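You operate a simulated robot arm through the tools that you are given. There is no shell and no other tool.

You run a simulated robot arm. Do the job below in one go: nothing can be reset, and whatever is moved stays where it is left.

## Task
Unlock the arm, open its air, then jog it to the yellow mark.
Fine: black arm switch to H, white jog button; raise the brass pins by the gold lever last.

It is judged by the outcome, as a careful person would: the job done as asked, and still so three seconds after it is handed in. It fails if anything else is knocked over, pushed out of place, dropped, spilled or broken.

## Robot
A 6-joint arm with a two-finger gripper, fixed in place. Base frame: the origin is at the foot of the arm, x ahead of it, y to its left, z up. Lengths are in mm, angles in degrees, forces in N, time in s.
It reaches about 1298 mm from its shoulder. Its first joint turns from -149.0 to 149.0 degrees. Payload 1.57 kg.
The tool frame sits at the grasp point between the pads (the TCP): z along the fingers, y along the line on which they close. The tips reach 21 mm beyond it. Largest opening 70 mm; the body of the gripper starts 50 mm behind the TCP.
Orientation is told as [roll, pitch, yaw] about the base's x, y, z axes, in that order, counted from this pose: with the fingers straight down and closing along the base's y, the tool's x points along the base's -x, its y along +y and its z along -z.

## Interface
- The arm moves only by the tool apply_moves. Its argument "steps" is a list of rows, each an object (a shift or turn left out is 0, a gripper value left out holds the last) with "delta_rot": the turn, a rotation vector about the tool's x, y, z in units of 4 degrees (1.0 is 4 degrees), a list of three; "dp": the shift along the tool's x, y, z in units of 30 mm (1.0 is 30 mm), a list of three; "fingers": the opening, from 0 (shut) to 1 (fully open). In form: [{"delta_rot": [ax, ay, az], "dp": [dx, dy, dz], "fingers": fingers}, ...]. A call has 1 to 20 rows; each row shifts and turns the commanded pose from where the row before left it, along the tool's axes as they then stand. A call with a number of a shift or a turn outside -1 to 1 is refused whole. Each row takes 0.2 s and may step no farther than 50 mm and 8.6 degrees from the row before; otherwise, or with a gripper value out of range, the whole call is refused. A pose out of reach is approached as far as the arm can. The call stops where the force on the tool passes 90 N (or 10 N more than at its start, if that is more) or the arm is blocked; 0.2 s more then pass. Each finger halts on what it meets, pressing with about 22 N; the grip force reading is that of the motor and also rises with nothing between the fingers. The clock runs only during rows and for 0.2 s after the last one: add rows that do not move to give the fingers time. It gives the time, the measured TCP pose, the force on the tool (base axes), the opening and the grip force at its end, in the units of the frame above (readings bear some noise), with the torque about the TCP (base axes, N m) and any sound that the robot's microphone picked up, and new pictures: "pictures" is both (left out), scene, wrist or none.
- Cameras (640 x 400 px; columns grow to the right, rows downward): "scene" is fixed at [51.7, -499.4, 1472]; the picture's right is [0.46, -0.89, 0.00], its down [-0.35, -0.18, -0.92] and it looks along [0.82, 0.42, -0.39] (base axes); focal length 322 px, centre (320, 200). "wrist" rides on the gripper at [79, 4, -81] in the tool frame; the picture's right is [-0.05, 1.00, 0.00], its down [-0.67, -0.04, -0.74] and it looks along [-0.74, -0.04, 0.67] (tool axes); focal length 256 px, centre (320, 200). There is no depth. A picture from a camera that has moved, and an enlarged one, comes with that camera's place and axes in the base frame and with its lens.
- move_column(by): slides the trunk up (or, below 0, down) by that many mm; the arm rides with it, the base frame stays. It gives what a move gives, with no picture.
- close_up(camera, box): a new picture of the part [left, top, right, bottom] of that camera's present view, enlarged. The clock stands still meanwhile.
- finish_job(): hands the job in; it is judged then, once.

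Nothing tells you positions but the pictures and the camera data. Unless the task says otherwise, let go and move clear before handing in.

The tools are called after "Call:" as a command line: name --argument value ..., lists and objects as JSON in quotes. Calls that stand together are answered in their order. apply_moves: Moves the arm, as the interface text tells. Its arguments: {"type":"object","properties":{"steps":{"type":"array","items":{"type":"object","properties":{"delta_rot":{"type":"array","items":{"type":"number"}},"dp":{"type":"array","items":{"type":"number"}},"fingers":{"type":"number"}}}},"pictures":{"type":"string","enum":["both","scene","wrist","none"]}},"required":["steps"]} The other tools are called the same way: move_column (by) slides the trunk up or down; close_up (camera, box) takes an enlarged picture of a part of a camera's view; finish_job () hands the job in.

At the start:

```text
time_s: 0.0
tool_pos: [932.9, 59.9, 1038.0]
tool_rot: [0.0, 0.1, 0.0]
contact_force: [1.2, 0.0, 1.1]
ft_torque: [-0.02, -0.03, 0.01]
width: 70.2
gripper_force: 0.0
trunk travel left (down, up): [-718.0, 252.0]
```

scene: 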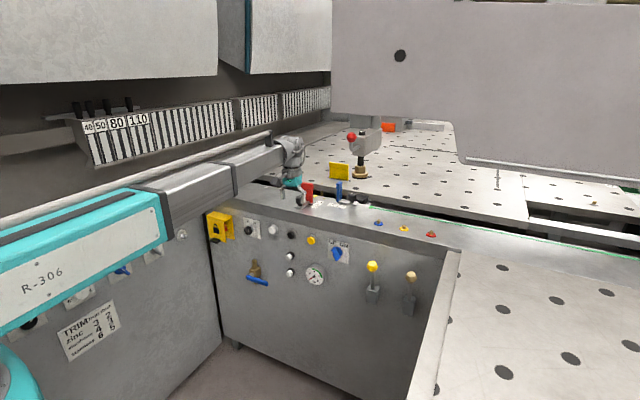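
wrist: 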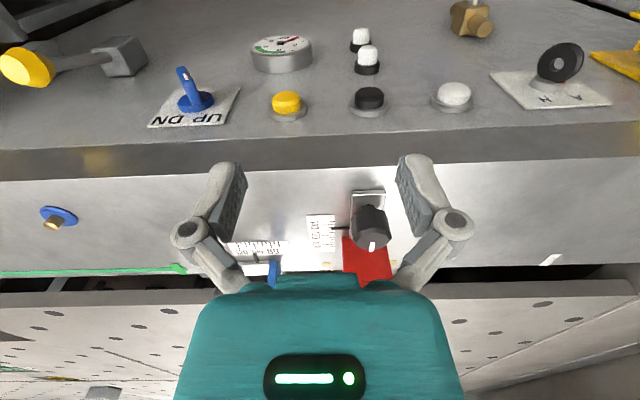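

I see a machine front with a control panel: a yellow lockable box at left, a black A/H switch, a white button, a brass valve with a blue handle, a gauge, and two levers. I'll take close-ups to read everything before moving.

Call:
close_up --camera "scene" --box '[200, 200, 360, 300]'

Call:
close_up --camera "scene" --box '[340, 200, 460, 330]'

Call:
close_up --camera "scene" --box '[270, 110, 470, 240]'

Call:
close_up --camera "wrist" --box '[320, 0, 640, 200]'

Call:
close_up --camera "wrist" --box '[0, 0, 320, 200]'

Call:
close_up --camera "wrist" --box '[200, 180, 440, 300]'

Call:
close_up --camera "scene" --box '[0, 200, 200, 370]'

```text
4.00 times, centred on (280, 250) of scene
camera zoom: at [51.7, -499.4, 1472.0], right [0.46, -0.89, 0.0], down [-0.35, -0.18, -0.92], along [0.82, 0.42, -0.39], focal length 1288 px, centre (480, 0)
```

zoom: 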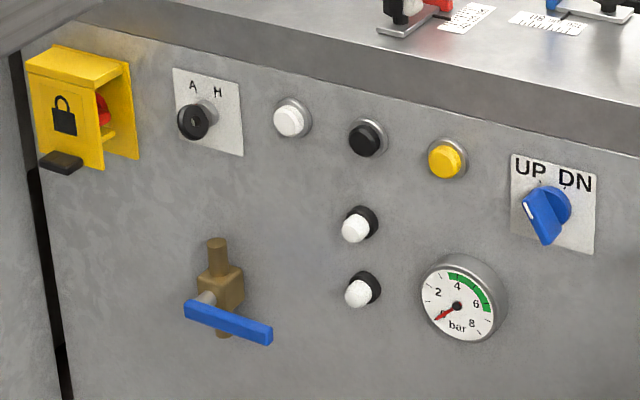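

```text
3.08 times, centred on (400, 265) of scene
camera zoom: at [51.7, -499.4, 1472.0], right [0.46, -0.89, 0.0], down [-0.35, -0.18, -0.92], along [0.82, 0.42, -0.39], focal length 991 px, centre (74, 0)
```

zoom: 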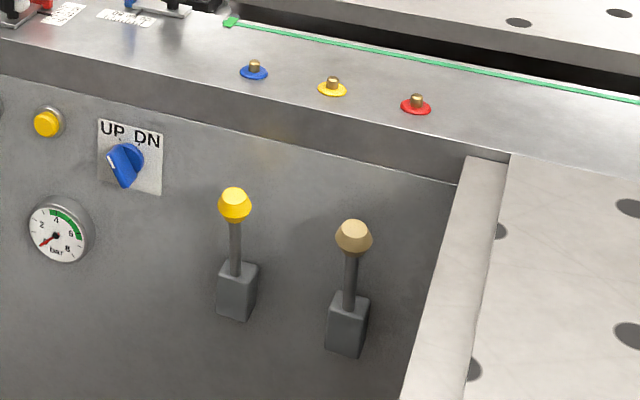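

```text
3.08 times, centred on (370, 175) of scene
camera zoom: at [51.7, -499.4, 1472.0], right [0.46, -0.89, 0.0], down [-0.35, -0.18, -0.92], along [0.82, 0.42, -0.39], focal length 991 px, centre (166, 277)
```

zoom: 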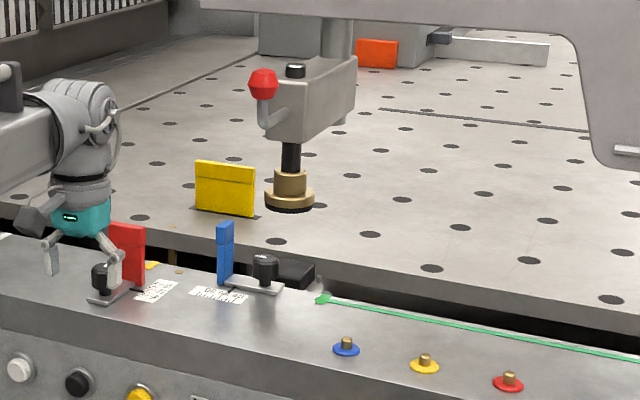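

```text
2.00 times, centred on (480, 100) of wrist
camera zoom: at [853.7, 63.6, 1116.6], right [0.05, 1.0, 0.0], down [0.67, -0.04, 0.74], along [0.74, -0.04, -0.67], focal length 512 px, centre (0, 400)
```

zoom: 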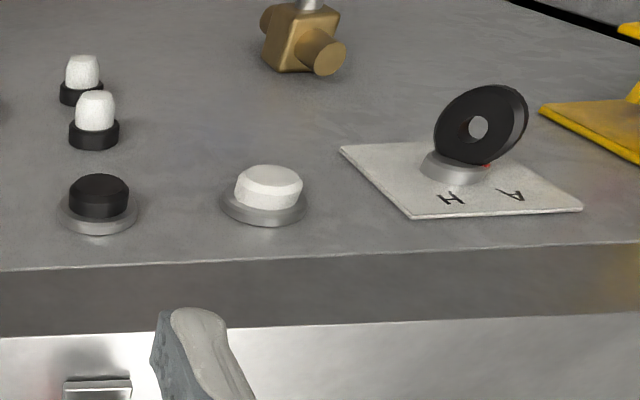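

```text
2.00 times, centred on (160, 100) of wrist
camera zoom: at [853.7, 63.6, 1116.6], right [0.05, 1.0, 0.0], down [0.67, -0.04, 0.74], along [0.74, -0.04, -0.67], focal length 512 px, centre (640, 400)
```

zoom: 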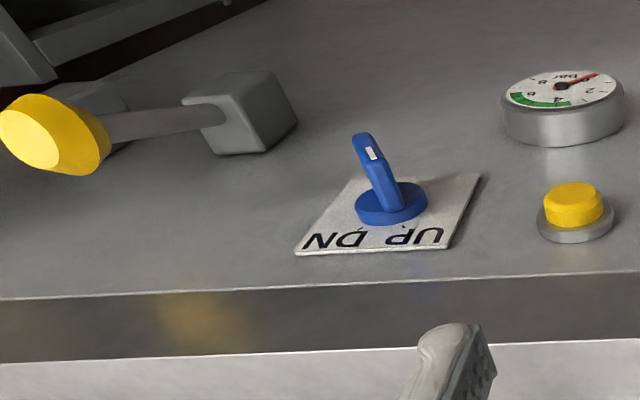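

```text
2.67 times, centred on (320, 240) of wrist
camera zoom: at [853.7, 63.6, 1116.6], right [0.05, 1.0, 0.0], down [0.67, -0.04, 0.74], along [0.74, -0.04, -0.67], focal length 683 px, centre (320, 93)
```

zoom: 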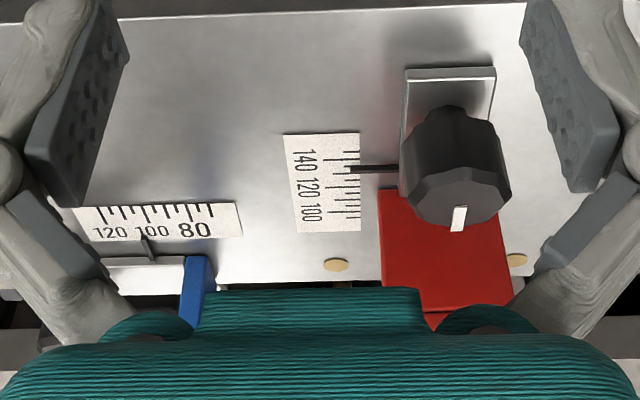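

```text
2.35 times, centred on (100, 285) of scene
camera zoom: at [51.7, -499.4, 1472.0], right [0.46, -0.89, 0.0], down [-0.35, -0.18, -0.92], along [0.82, 0.42, -0.39], focal length 758 px, centre (838, 0)
```

zoom: 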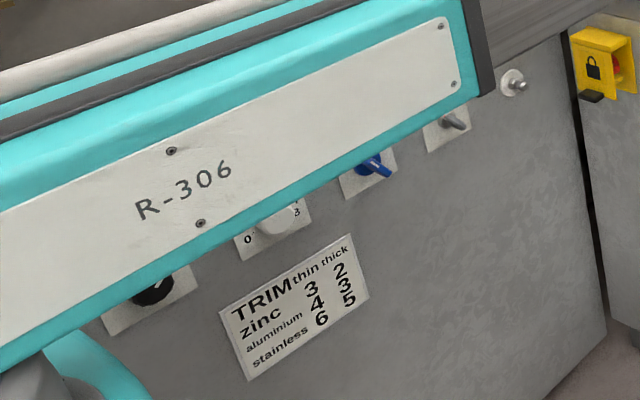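

The switch panel faces the robot at roughly x≈980, and the bench top behind it carries coloured stops, coloured rings with brass buttons, and a head with a red-balled lever. I'll back off and raise the wrist for a better overview before touching anything.

Call:
apply_moves --steps '[{"dp": [1, 0, -0.5]}, {"dp": [1, 0, -0.5]}, {"dp": [1, 0, -0.5]}, {"dp": [1, 0, -0.5]}, {"dp": [1, 0, -0.5]}, {"dp": [1, 0, -0.5]}, {"dp": [1, 0, -0.5]}, {"dp": [1, 0, -0.5]}]'

```text
time_s: 1.8
tool_pos: [690.8, 58.6, 1037.1]
tool_rot: [-0.1, -0.1, -0.1]
contact_force: [0.1, -0.4, 0.8]
ft_torque: [-0.01, -0.02, 0.0]
width: 70.1
gripper_force: 0.0
out of reach, approached as far as the arm can: row 1, 2, 3, 4, 5, 6, 7, 8
trunk travel left (down, up): [-718.0, 252.0]
camera wrist: at [613.5, 63.8, 1116.9], right [0.05, 1.0, 0.0], down [0.67, -0.04, 0.74], along [0.74, -0.04, -0.67], focal length 256 px, centre (320, 200)
```

scene: 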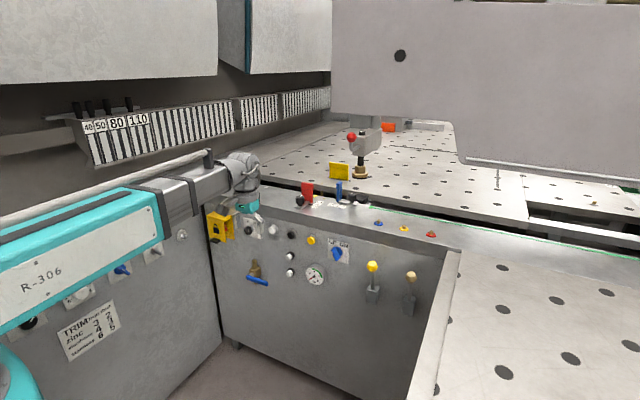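
wrist: 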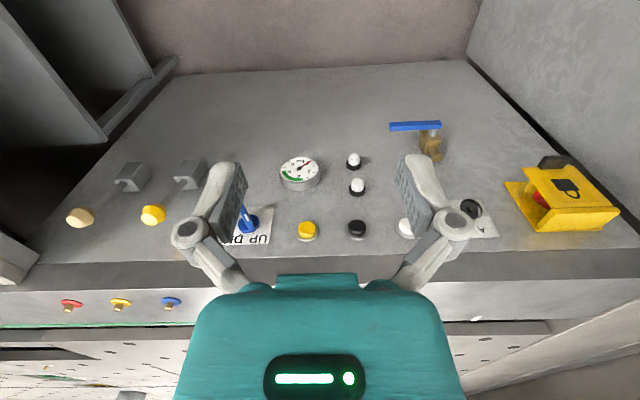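

The wrist now sees the whole panel (upside down). I'll zoom in on the yellow lock box, the valve, the levers, and the rings.

Call:
close_up --camera "wrist" --box '[480, 130, 640, 250]'

Call:
close_up --camera "wrist" --box '[340, 100, 500, 250]'

Call:
close_up --camera "wrist" --box '[0, 240, 240, 400]'

Call:
close_up --camera "scene" --box '[330, 0, 640, 200]'

Call:
close_up --camera "scene" --box '[280, 110, 440, 210]'

Call:
close_up --camera "scene" --box '[400, 110, 640, 270]'

Call:
close_up --camera "scene" --box '[70, 80, 340, 200]'

```text
3.33 times, centred on (560, 190) of wrist
camera zoom: at [613.5, 63.8, 1116.9], right [0.05, 1.0, 0.0], down [0.67, -0.04, 0.74], along [0.74, -0.04, -0.67], focal length 853 px, centre (-480, 233)
```

zoom: 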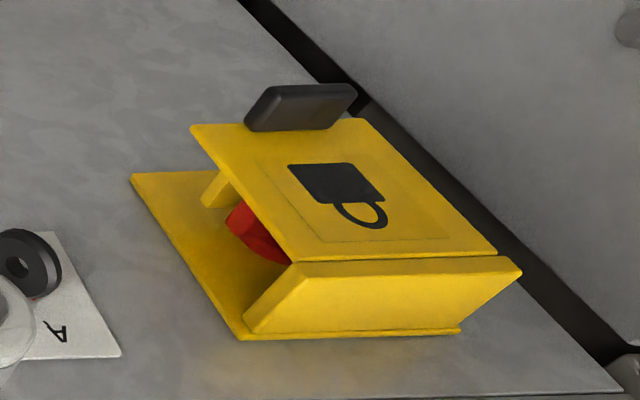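

```text
2.67 times, centred on (420, 175) of wrist
camera zoom: at [613.5, 63.8, 1116.9], right [0.05, 1.0, 0.0], down [0.67, -0.04, 0.74], along [0.74, -0.04, -0.67], focal length 683 px, centre (53, 267)
```

zoom: 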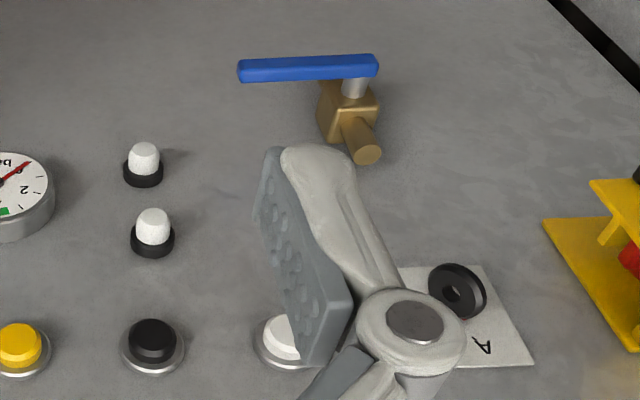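

```text
2.50 times, centred on (120, 320) of wrist
camera zoom: at [613.5, 63.8, 1116.9], right [0.05, 1.0, 0.0], down [0.67, -0.04, 0.74], along [0.74, -0.04, -0.67], focal length 640 px, centre (820, -100)
```

zoom: 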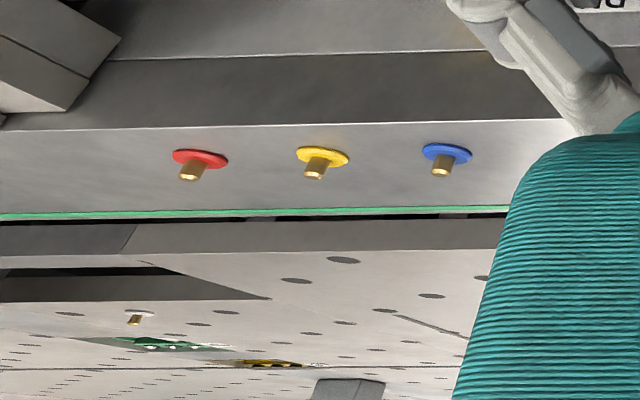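

```text
2.00 times, centred on (485, 100) of scene
camera zoom: at [51.7, -499.4, 1472.0], right [0.46, -0.89, 0.0], down [-0.35, -0.18, -0.92], along [0.82, 0.42, -0.39], focal length 644 px, centre (-10, 400)
```

zoom: 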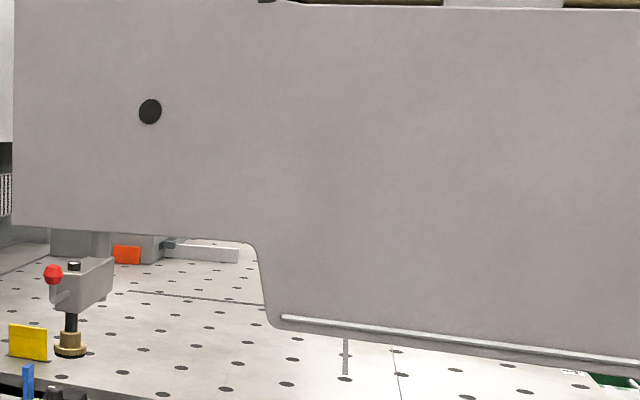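

```text
4.00 times, centred on (360, 160) of scene
camera zoom: at [51.7, -499.4, 1472.0], right [0.46, -0.89, 0.0], down [-0.35, -0.18, -0.92], along [0.82, 0.42, -0.39], focal length 1288 px, centre (160, 360)
```

zoom: 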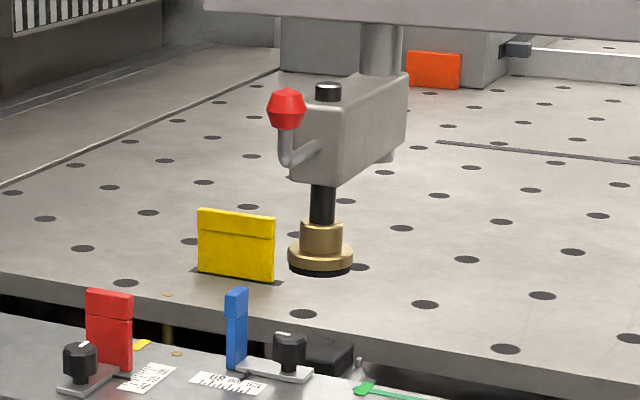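

```text
2.50 times, centred on (520, 190) of scene
camera zoom: at [51.7, -499.4, 1472.0], right [0.46, -0.89, 0.0], down [-0.35, -0.18, -0.92], along [0.82, 0.42, -0.39], focal length 805 px, centre (-180, 225)
```

zoom: 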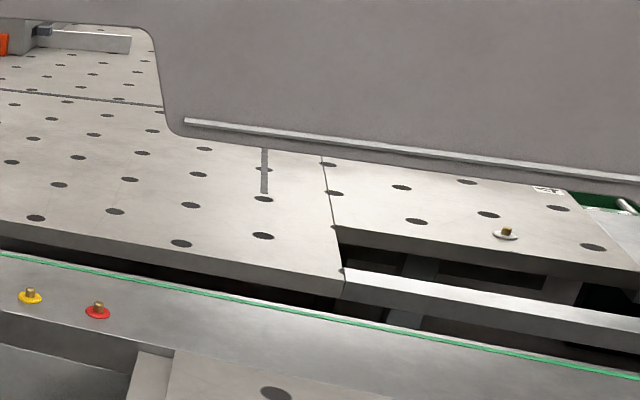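

```text
2.37 times, centred on (205, 140) of scene
camera zoom: at [51.7, -499.4, 1472.0], right [0.46, -0.89, 0.0], down [-0.35, -0.18, -0.92], along [0.82, 0.42, -0.39], focal length 763 px, centre (593, 342)
```

zoom: 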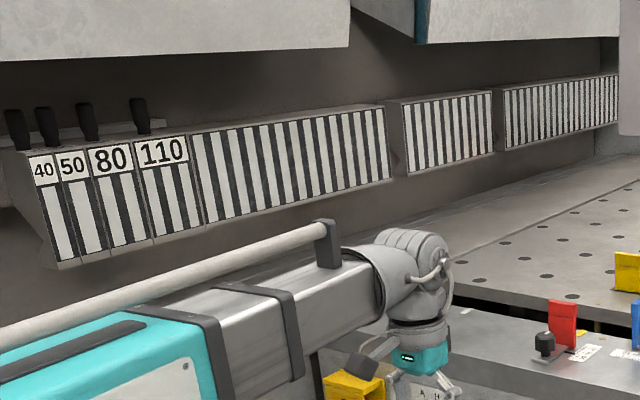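

I still need to identify the arm's lock and the yellow mark. I'll raise the trunk and look down at the ledge and head from above.

Call:
move_column --by 250

Call:
apply_moves --steps '[{"dp": [0, 0, 0]}]'

```text
time_s: 4.4
tool_pos: [693.0, 60.2, 1286.4]
tool_rot: [0.0, 0.1, 0.0]
contact_force: [0.6, 0.3, 0.1]
ft_torque: [0.0, 0.01, 0.01]
width: 70.0
gripper_force: 0.1
trunk travel left (down, up): [-968.0, 2.0]
```

```text
time_s: 4.8
tool_pos: [694.1, 60.1, 1286.8]
tool_rot: [0.0, 0.0, 0.0]
contact_force: [-0.7, 0.0, -0.1]
ft_torque: [-0.01, 0.02, 0.01]
width: 70.1
gripper_force: 0.1
trunk travel left (down, up): [-968.0, 2.0]
camera wrist: at [614.3, 63.9, 1366.7], right [0.05, 1.0, 0.0], down [0.67, -0.04, 0.74], along [0.74, -0.04, -0.67], focal length 256 px, centre (320, 200)
```

scene: 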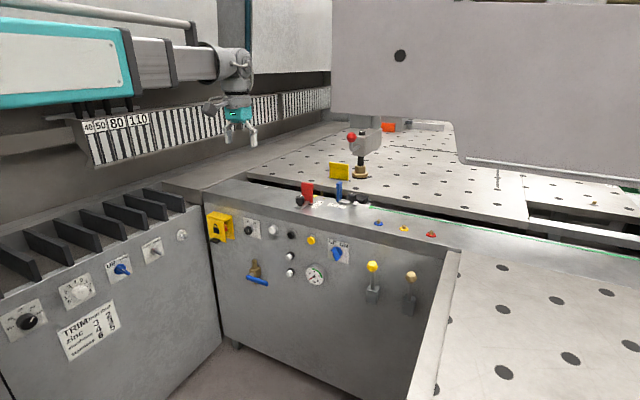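
wrist: 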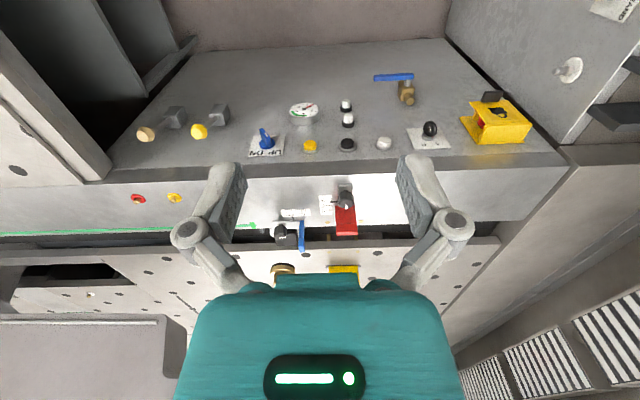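

Call:
close_up --camera "scene" --box '[0, 170, 210, 370]'

Call:
close_up --camera "wrist" --box '[240, 170, 410, 290]'

Call:
close_up --camera "wrist" --box '[450, 0, 640, 160]'

Call:
close_up --camera "wrist" --box '[100, 60, 280, 210]'

```text
2.00 times, centred on (105, 270) of scene
camera zoom: at [51.7, -499.4, 1472.0], right [0.46, -0.89, 0.0], down [-0.35, -0.18, -0.92], along [0.82, 0.42, -0.39], focal length 644 px, centre (750, 60)
```

zoom: 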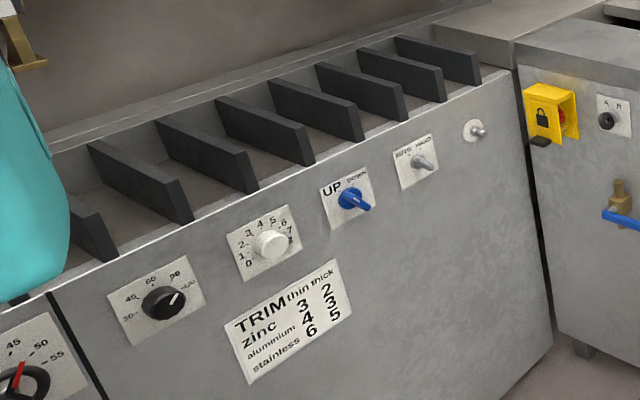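

```text
3.33 times, centred on (325, 230) of wrist
camera zoom: at [614.3, 63.9, 1366.7], right [0.05, 1.0, 0.0], down [0.67, -0.04, 0.74], along [0.74, -0.04, -0.67], focal length 853 px, centre (303, 100)
```

zoom: 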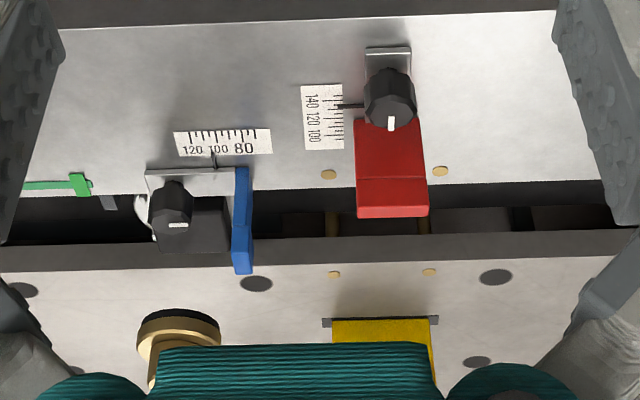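

```text
2.50 times, centred on (545, 80) of wrist
camera zoom: at [614.3, 63.9, 1366.7], right [0.05, 1.0, 0.0], down [0.67, -0.04, 0.74], along [0.74, -0.04, -0.67], focal length 640 px, centre (-242, 500)
```

zoom: 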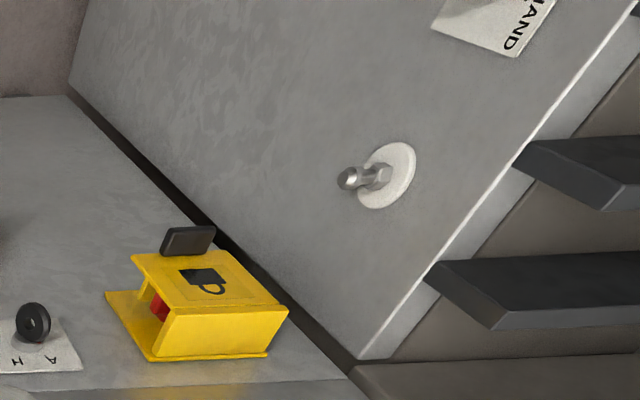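

```text
2.67 times, centred on (190, 135) of wrist
camera zoom: at [614.3, 63.9, 1366.7], right [0.05, 1.0, 0.0], down [0.67, -0.04, 0.74], along [0.74, -0.04, -0.67], focal length 683 px, centre (667, 373)
```

zoom: 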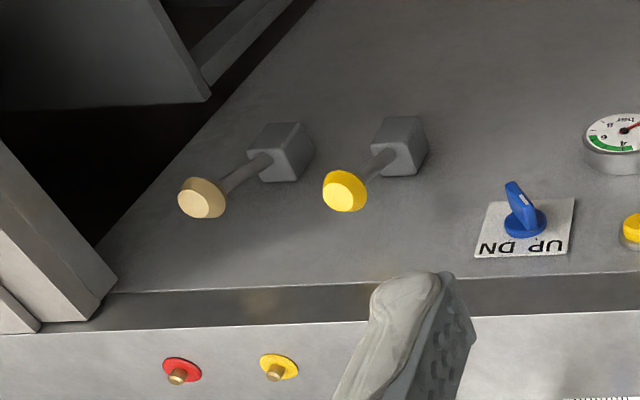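

The brass pins appear to be the four flush brass discs around the stops; the tan/gold lever is the far right one, distinct from the bright yellow one. I'll pitch the gripper 45° so the camera looks straight at the panel, then lower and inspect the yellow padlock box.

Call:
apply_moves --steps '[{"delta_rot": [0, -1, 0]}, {"delta_rot": [0, -1, 0]}, {"delta_rot": [0, -1, 0]}, {"delta_rot": [0, -1, 0]}, {"delta_rot": [0, -1, 0]}, {"delta_rot": [0, -1, 0]}, {"delta_rot": [0, -1, 0]}, {"delta_rot": [0, -1, 0]}, {"delta_rot": [0, -1, 0]}, {"delta_rot": [0, -1, 0]}, {"delta_rot": [0, -1, 0]}]'

Call:
close_up --camera "scene" --box '[290, 165, 380, 215]'

Call:
close_up --camera "scene" --box '[200, 205, 270, 250]'

```text
time_s: 7.2
tool_pos: [693.1, 59.1, 1339.1]
tool_rot: [0.0, -44.1, -0.1]
contact_force: [-0.5, 0.5, 0.3]
ft_torque: [0.01, -0.01, -0.04]
width: 70.1
gripper_force: 0.1
out of reach, approached as far as the arm can: row 3, 4, 5, 6, 7, 8, 9, 10, 11
trunk travel left (down, up): [-968.0, 2.0]
camera wrist: at [580.0, 63.9, 1341.1], right [0.04, 1.0, 0.04], down [-0.04, -0.04, 1.0], along [1.0, -0.04, 0.04], focal length 256 px, centre (320, 200)
```

scene: 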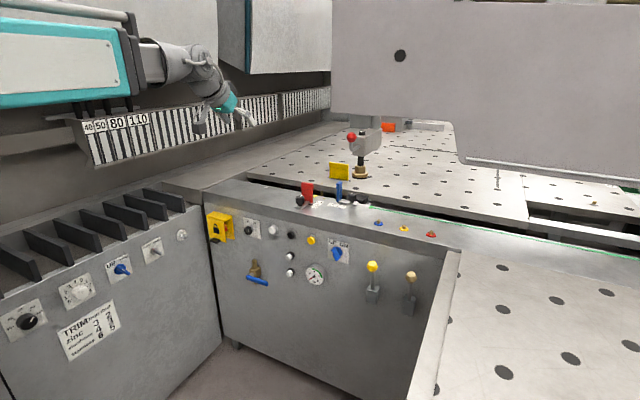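
wrist: 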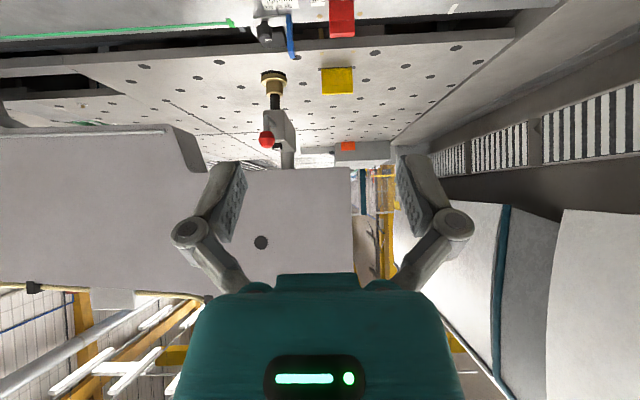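

```text
7.11 times, centred on (335, 190) of scene
camera zoom: at [51.7, -499.4, 1472.0], right [0.46, -0.89, 0.0], down [-0.35, -0.18, -0.92], along [0.82, 0.42, -0.39], focal length 2290 px, centre (213, 271)
```

zoom: 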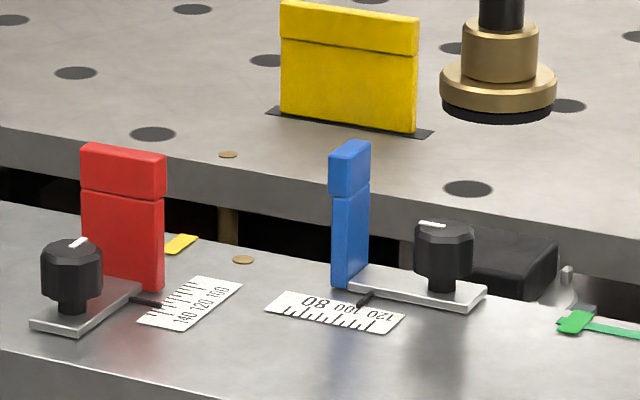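

```text
8.89 times, centred on (235, 228) of scene
camera zoom: at [51.7, -499.4, 1472.0], right [0.46, -0.89, 0.0], down [-0.35, -0.18, -0.92], along [0.82, 0.42, -0.39], focal length 2862 px, centre (1076, -44)
```

zoom: 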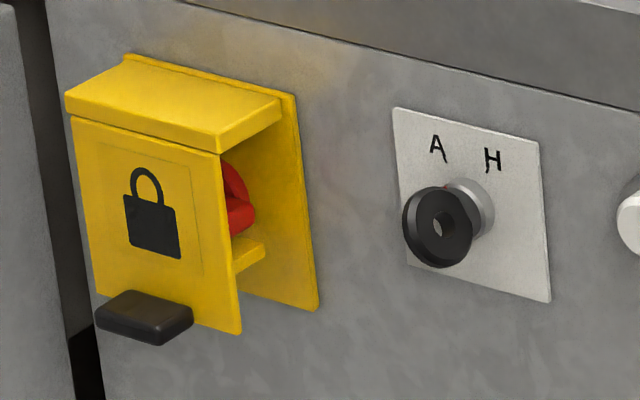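

There's a small yellow tape mark on the ledge beside the red stop, and a dark carriage with a chrome pointer in the gap near the green tape – likely the "arm" track. Now lower the trunk and inspect the padlock box head-on.

Call:
move_column --by -480

Call:
apply_moves --steps '[{"dp": [0, 1, 0]}, {"dp": [0, 1, 0]}, {"dp": [0, 1, 0]}, {"dp": [0, 1, 0]}, {"dp": [0, 1, 0]}, {"dp": [0, 1, 0]}, {"dp": [0, 1, 0]}, {"dp": [0, 1, 0]}]'

```text
refused: -480 is not a number from -400 to 400
```

```text
time_s: 9.0
tool_pos: [693.0, 299.8, 1338.7]
tool_rot: [0.0, -43.9, -0.1]
contact_force: [0.5, 0.3, -0.3]
ft_torque: [0.0, 0.03, -0.02]
width: 69.9
gripper_force: 0.1
trunk travel left (down, up): [-968.0, 2.0]
camera wrist: at [580.0, 304.7, 1340.9], right [0.04, 1.0, 0.04], down [-0.04, -0.04, 1.0], along [1.0, -0.04, 0.04], focal length 256 px, centre (320, 200)
```

scene: 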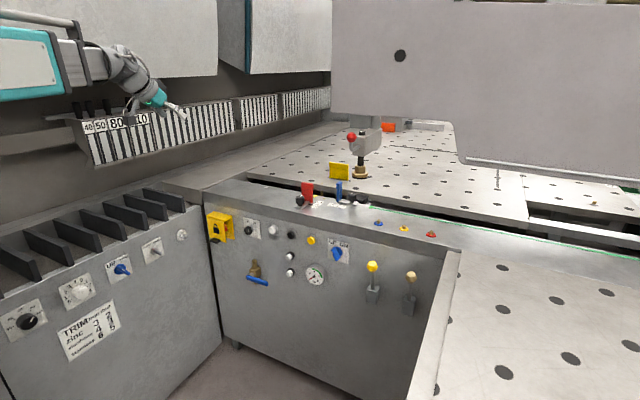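
wrist: 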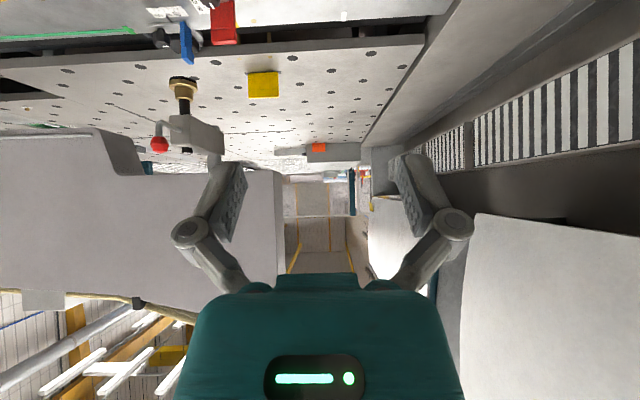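

The gripper is now in front of the box area but too high; I'll lower it in two strokes, well clear of the left cabinet.

Call:
move_column --by -400

Call:
apply_moves --steps '[{"dp": [0, 1, 0]}, {"dp": [0, 1, 0]}]'

```text
time_s: 12.8
tool_pos: [692.2, 299.3, 938.2]
tool_rot: [-0.1, -43.9, 0.0]
contact_force: [0.6, 0.0, -0.3]
ft_torque: [0.02, 0.05, -0.01]
width: 69.7
gripper_force: 0.1
trunk travel left (down, up): [-568.0, 402.0]
```

```text
time_s: 13.4
tool_pos: [693.2, 360.3, 938.7]
tool_rot: [0.0, -43.9, 0.0]
contact_force: [0.7, 0.5, -0.1]
ft_torque: [-0.03, -0.01, 0.01]
width: 69.7
gripper_force: 0.1
trunk travel left (down, up): [-568.0, 402.0]
camera wrist: at [580.4, 364.4, 941.0], right [0.04, 1.0, 0.04], down [-0.04, -0.04, 1.0], along [1.0, -0.04, 0.04], focal length 256 px, centre (320, 200)
```

scene: 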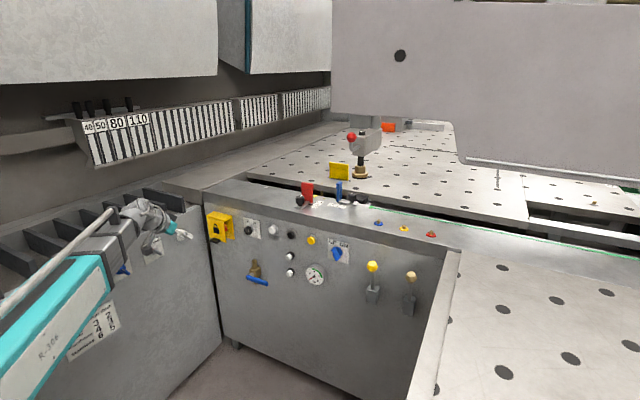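
wrist: 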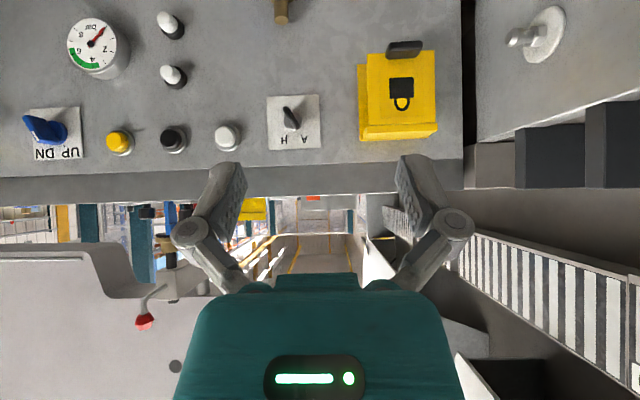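

Clear frontal view now. The box front is about y≈470, z≈810; the white button about (998, 201, 848). I'll zoom in and then get lower to see inside the box.

Call:
close_up --camera "wrist" --box '[200, 30, 460, 180]'

Call:
move_column --by -220

Call:
apply_moves --steps '[{"dp": [0, 0, 0]}]'

Call:
close_up --camera "wrist" --box '[320, 120, 520, 280]'

```text
2.46 times, centred on (330, 105) of wrist
camera zoom: at [580.4, 364.4, 941.0], right [0.04, 1.0, 0.04], down [-0.04, -0.04, 1.0], along [1.0, -0.04, 0.04], focal length 630 px, centre (295, 434)
```

zoom: 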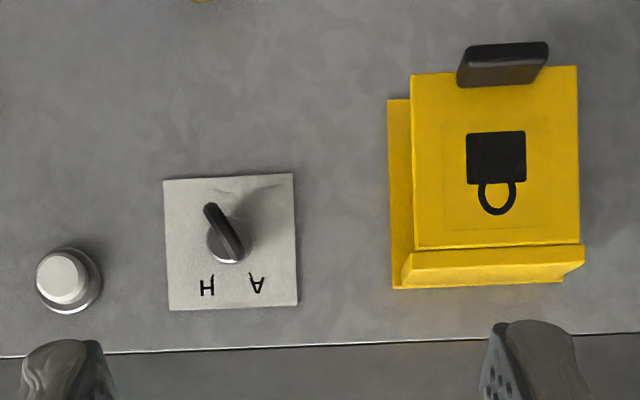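

```text
time_s: 15.7
tool_pos: [693.4, 360.1, 718.3]
tool_rot: [0.0, -44.0, 0.0]
contact_force: [0.4, 0.2, -0.1]
ft_torque: [-0.02, 0.03, -0.02]
width: 70.1
gripper_force: 0.0
trunk travel left (down, up): [-348.0, 622.0]
```

```text
time_s: 16.1
tool_pos: [693.5, 360.7, 718.5]
tool_rot: [0.0, -44.0, 0.0]
contact_force: [0.4, -0.6, 0.2]
ft_torque: [-0.02, 0.0, 0.01]
width: 69.9
gripper_force: 0.0
trunk travel left (down, up): [-348.0, 622.0]
camera wrist: at [580.2, 363.9, 721.1], right [0.04, 1.0, 0.04], down [-0.04, -0.04, 1.0], along [1.0, -0.04, 0.04], focal length 256 px, centre (320, 200)
```

scene: 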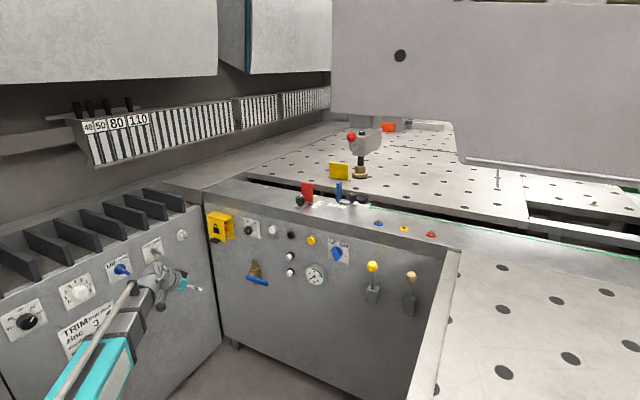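
wrist: 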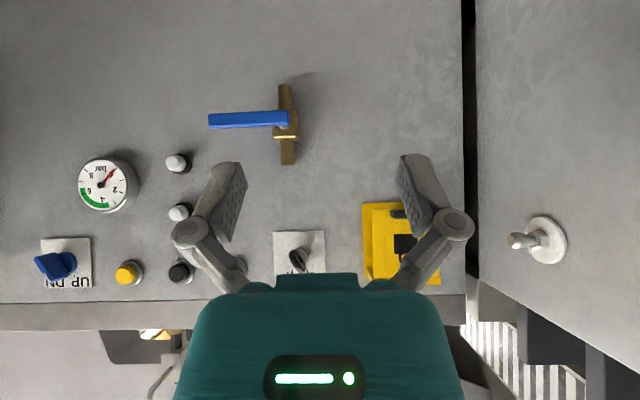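

```text
2.50 times, centred on (420, 200) of wrist
camera zoom: at [580.2, 363.9, 721.1], right [0.04, 1.0, 0.04], down [-0.04, -0.04, 1.0], along [1.0, -0.04, 0.04], focal length 640 px, centre (70, 200)
```

zoom: 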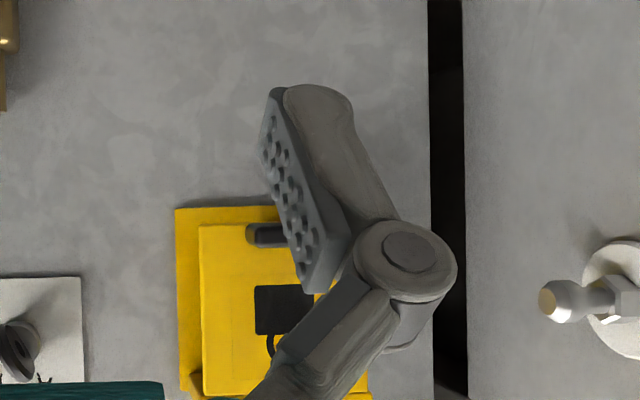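

The box's flap (hinged at its top, black pull tab at the bottom) stands ~65 mm off the panel (panel ≈ x 1018). I want to see the red thing inside from the right side, so I'll shift right and yaw the camera left.

Call:
apply_moves --steps '[{"dp": [0, -1, 0]}, {"dp": [0, -1, 0]}, {"dp": [0, -1, 0]}, {"dp": [0, -1, 0]}, {"dp": [0, -1, 0]}, {"dp": [-0.7, -0.5, -0.7], "delta_rot": [-1, 0, -1]}, {"dp": [-0.7, 0, -0.7], "delta_rot": [-1, 0, -1]}, {"dp": [-0.7, 0, 0.7], "delta_rot": [-1, 0, -1]}, {"dp": [-0.7, 0, 0.7], "delta_rot": [-1, 0, -1]}, {"dp": [-0.7, 0, 0.7], "delta_rot": [-1, 0, -1]}, {"dp": [0, 0, 0], "delta_rot": [-1, 0, -1]}, {"dp": [0, 0, 0], "delta_rot": [-1, 0, -1]}]'

Call:
close_up --camera "wrist" --box '[240, 60, 440, 220]'

```text
time_s: 18.7
tool_pos: [779.1, 220.3, 719.0]
tool_rot: [0.8, -44.3, 39.0]
contact_force: [-0.6, 0.0, 0.4]
ft_torque: [-0.04, -0.01, -0.02]
width: 70.0
gripper_force: 0.0
out of reach, approached as far as the arm can: row 6, 7
trunk travel left (down, up): [-348.0, 622.0]
camera wrist: at [689.6, 151.4, 721.1], right [-0.61, 0.79, 0.05], down [0.0, -0.06, 1.0], along [0.79, 0.61, 0.04], focal length 256 px, centre (320, 200)
```

scene: 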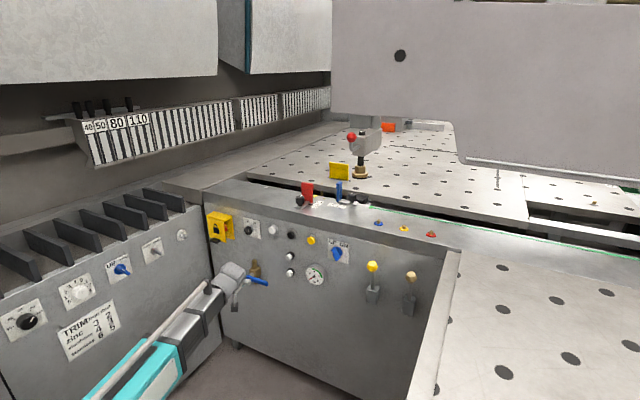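
wrist: 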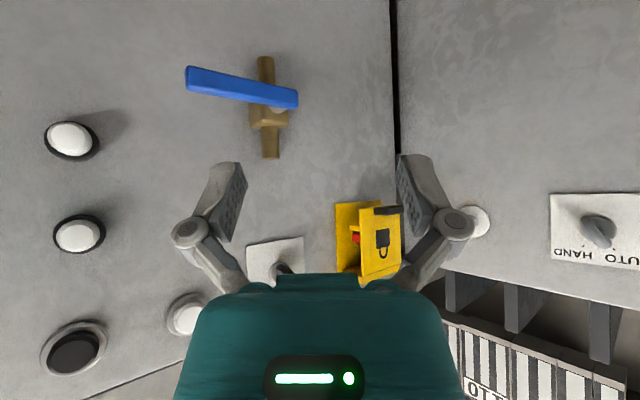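

```text
2.50 times, centred on (340, 140) of wrist
camera zoom: at [689.6, 151.4, 721.1], right [-0.61, 0.79, 0.05], down [0.0, -0.06, 1.0], along [0.79, 0.61, 0.04], focal length 640 px, centre (270, 350)
```

zoom: 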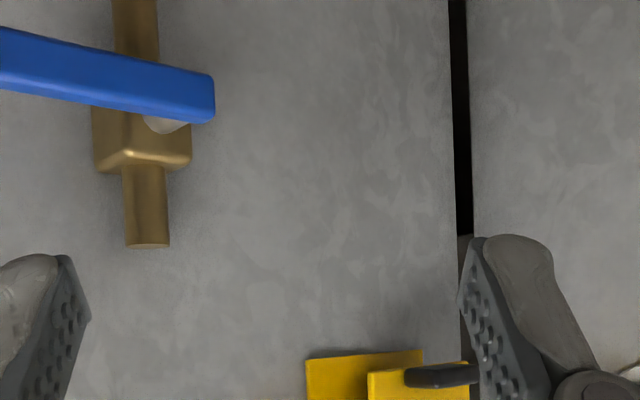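

I'll raise the trunk a bit so the box is in the clear part of the view.

Call:
move_column --by 140

Call:
close_up --camera "wrist" --box '[290, 60, 450, 190]'

Call:
close_up --camera "wrist" --box '[0, 0, 640, 400]'

```text
time_s: 20.4
tool_pos: [779.1, 221.3, 858.7]
tool_rot: [0.9, -44.1, 39.1]
contact_force: [-0.2, 0.2, -0.3]
ft_torque: [0.01, 0.01, -0.04]
width: 69.8
gripper_force: 0.0
trunk travel left (down, up): [-488.0, 482.0]
```

```text
3.08 times, centred on (370, 125) of wrist
camera zoom: at [689.4, 151.6, 861.1], right [-0.61, 0.79, 0.05], down [0.0, -0.06, 1.0], along [0.8, 0.61, 0.04], focal length 788 px, centre (166, 431)
```

zoom: 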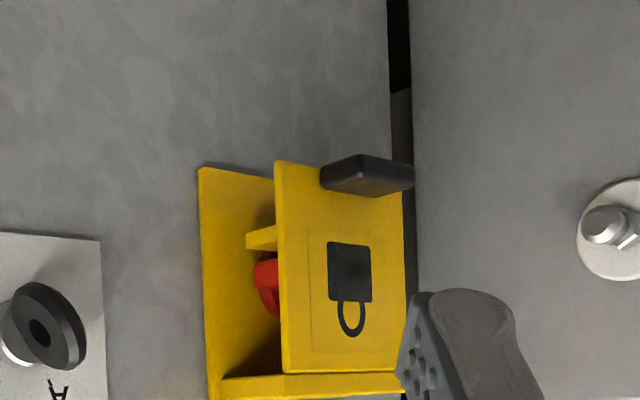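

```text
1.00 times, centred on (320, 200) of wrist (not enlarged: the box is as wide or as high as the picture)
camera zoom: at [689.4, 151.6, 861.1], right [-0.61, 0.79, 0.05], down [0.0, -0.06, 1.0], along [0.8, 0.61, 0.04], focal length 256 px, centre (320, 200)
```

zoom: 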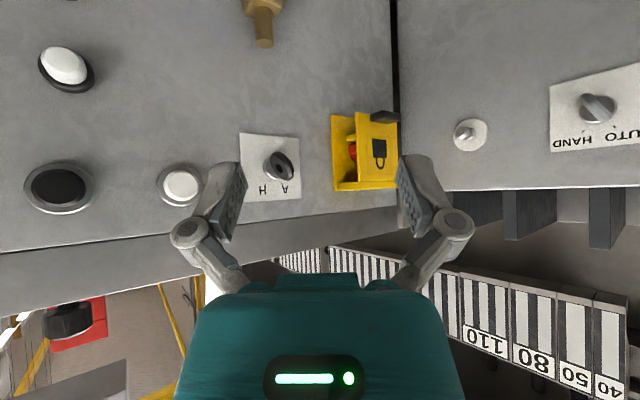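

The flap covers a red rotary/knob inside. Flap spans y≈422–523, z≈750–851 at x≈953, with the black tab at y≈450–500, z≈750. I'll close the fingers, bring them horizontal (keeping the diagonal yaw to stay clear of the left cabinet), and drop below tab height.

Call:
apply_moves --steps '[{"delta_rot": [0, -1, 0], "fingers": 0}, {"delta_rot": [0, -1, 0]}, {"delta_rot": [0, -1, 0]}, {"delta_rot": [0, -1, 0]}, {"delta_rot": [0, -1, 0]}, {"delta_rot": [0, -1, 0]}, {"delta_rot": [0, -1, 0]}, {"delta_rot": [0, -1, 0]}, {"delta_rot": [0, -1, 0]}, {"delta_rot": [0, -1, 0]}, {"delta_rot": [0, -1, 0]}, {"delta_rot": [0, -0.5, 0]}]'

```text
time_s: 23.0
tool_pos: [779.3, 221.2, 992.0]
tool_rot: [92.2, -89.4, -52.7]
contact_force: [-0.2, 0.9, 0.0]
ft_torque: [-0.03, -0.01, 0.02]
width: 0.2
gripper_force: 21.8
out of reach, approached as far as the arm can: row 1, 2, 3, 4, 5, 6, 7, 8, 9, 10, 11, 12
trunk travel left (down, up): [-488.0, 482.0]
camera wrist: at [713.7, 173.0, 912.4], right [-0.64, 0.77, 0.06], down [-0.55, -0.51, 0.67], along [0.54, 0.39, 0.74], focal length 256 px, centre (320, 200)
```

scene: 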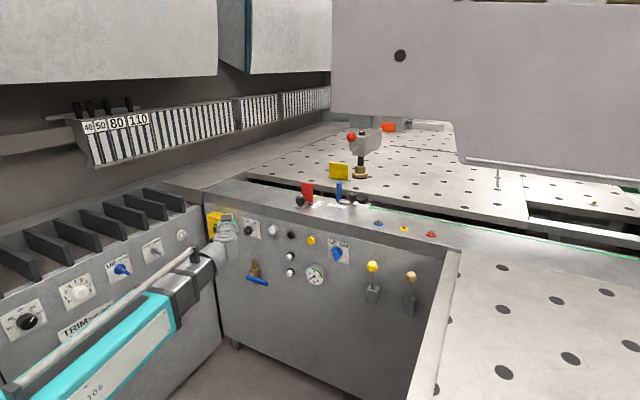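
wrist: 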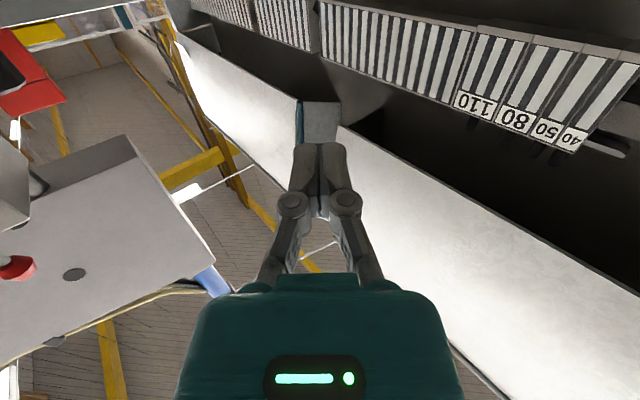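

The arm is a telescoping boom: height comes only from the trunk (and wrist pitch). I'll lower the trunk to get the closed fingers below the tab level, then go in diagonally toward it.

Call:
move_column --by -265

Call:
apply_moves --steps '[{"dp": [0, 1, 0]}, {"dp": [0, 1, 0]}, {"dp": [0, 1, 0]}, {"dp": [0, 0.3, 1]}, {"dp": [0, 0, 1]}, {"dp": [0, 0, 1]}, {"dp": [0, 0, 1]}, {"dp": [0, 0, 1]}, {"dp": [0, 0, 1]}]'

Call:
close_up --camera "scene" --box '[180, 190, 280, 260]'

```text
time_s: 25.7
tool_pos: [778.5, 220.4, 726.8]
tool_rot: [88.2, -89.5, -48.6]
contact_force: [-0.3, 0.7, 0.1]
ft_torque: [-0.02, -0.03, -0.01]
width: 0.0
gripper_force: 22.0
trunk travel left (down, up): [-223.0, 747.0]
```

```text
time_s: 27.7
tool_pos: [854.8, 411.5, 728.3]
tool_rot: [93.2, -89.4, -53.6]
contact_force: [-0.1, -0.6, 0.4]
ft_torque: [0.01, -0.04, 0.01]
width: 0.0
gripper_force: 22.1
trunk travel left (down, up): [-223.0, 747.0]
camera wrist: at [789.0, 364.3, 647.5], right [-0.64, 0.77, 0.06], down [-0.55, -0.51, 0.67], along [0.54, 0.39, 0.74], focal length 256 px, centre (320, 200)
```

scene: 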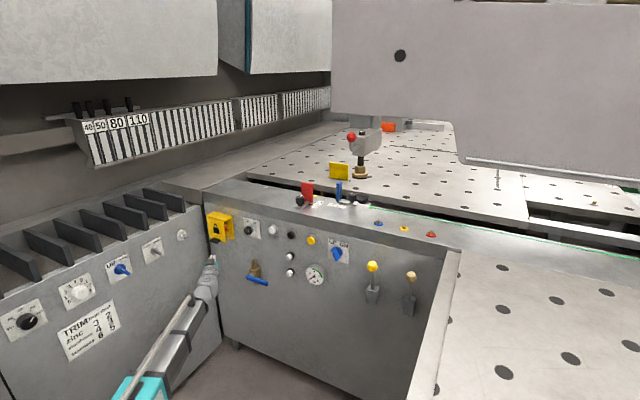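
wrist: 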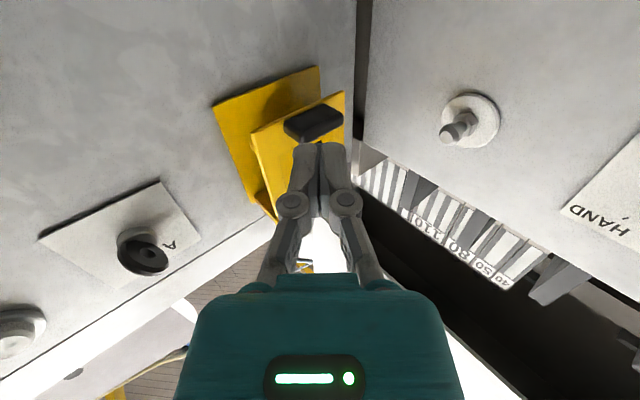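

```text
5.71 times, centred on (230, 225) of scene
camera zoom: at [51.7, -499.4, 1472.0], right [0.46, -0.89, 0.0], down [-0.35, -0.18, -0.92], along [0.82, 0.42, -0.39], focal length 1840 px, centre (834, 57)
```

zoom: 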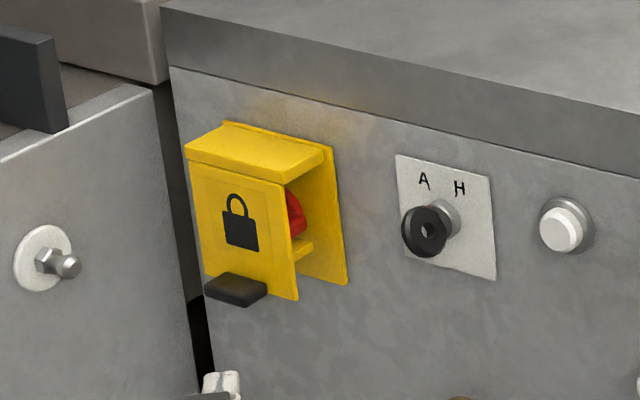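

The closed fingertips are below and in front of the tab (tab ≈ (926, 465, 750)). Advance ~72 mm under it, then raise.

Call:
apply_moves --steps '[{"dp": [0, 0, 0.8]}, {"dp": [0, 0, 0.8]}, {"dp": [0, 0, 0.8]}]' --pictures "wrist"

Call:
move_column --by 30

Call:
close_up --camera "scene" --box '[180, 190, 280, 260]'

Call:
close_up --camera "wrist" --box '[160, 0, 480, 200]'

```text
time_s: 28.5
tool_pos: [909.0, 458.0, 728.2]
tool_rot: [97.1, -89.2, -57.5]
contact_force: [0.2, 1.0, 0.9]
ft_torque: [0.0, 0.01, 0.0]
width: 0.1
gripper_force: 22.3
trunk travel left (down, up): [-223.0, 747.0]
camera wrist: at [844.4, 410.2, 647.6], right [-0.64, 0.77, 0.06], down [-0.55, -0.51, 0.66], along [0.54, 0.39, 0.74], focal length 256 px, centre (320, 200)
```

wrist: 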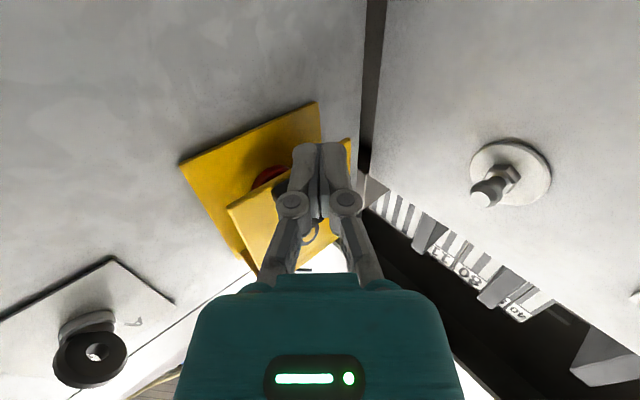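

```text
time_s: 29.1
tool_pos: [906.0, 458.5, 746.4]
tool_rot: [11.2, -89.6, 28.5]
contact_force: [-13.9, -3.8, -61.6]
ft_torque: [-0.46, 0.85, -0.22]
width: 6.2
gripper_force: 28.9
trunk travel left (down, up): [-247.0, 723.0]
stopped: the force on the tool passed its limit at 111 N (the readings are from after the stop); the commanded pose is now the measured one
```

```text
5.71 times, centred on (230, 225) of scene
camera zoom: at [51.7, -499.4, 1472.0], right [0.46, -0.89, 0.0], down [-0.35, -0.18, -0.92], along [0.82, 0.42, -0.39], focal length 1840 px, centre (834, 57)
```

zoom: 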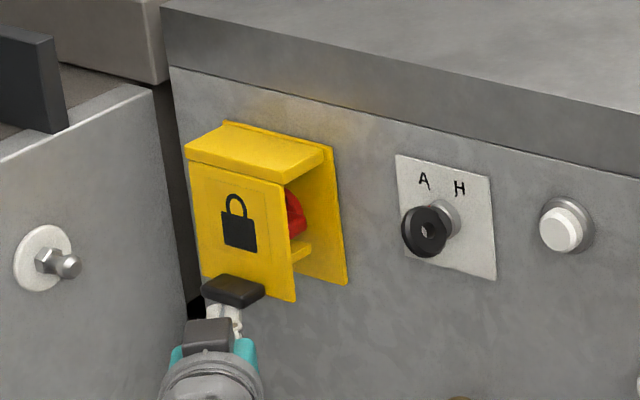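

```text
2.00 times, centred on (320, 100) of wrist
camera zoom: at [841.8, 408.8, 665.8], right [-0.64, 0.77, 0.05], down [-0.55, -0.5, 0.67], along [0.54, 0.4, 0.74], focal length 512 px, centre (320, 400)
```

zoom: 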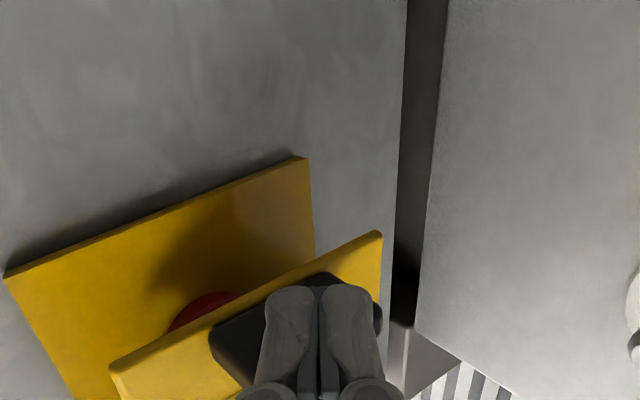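

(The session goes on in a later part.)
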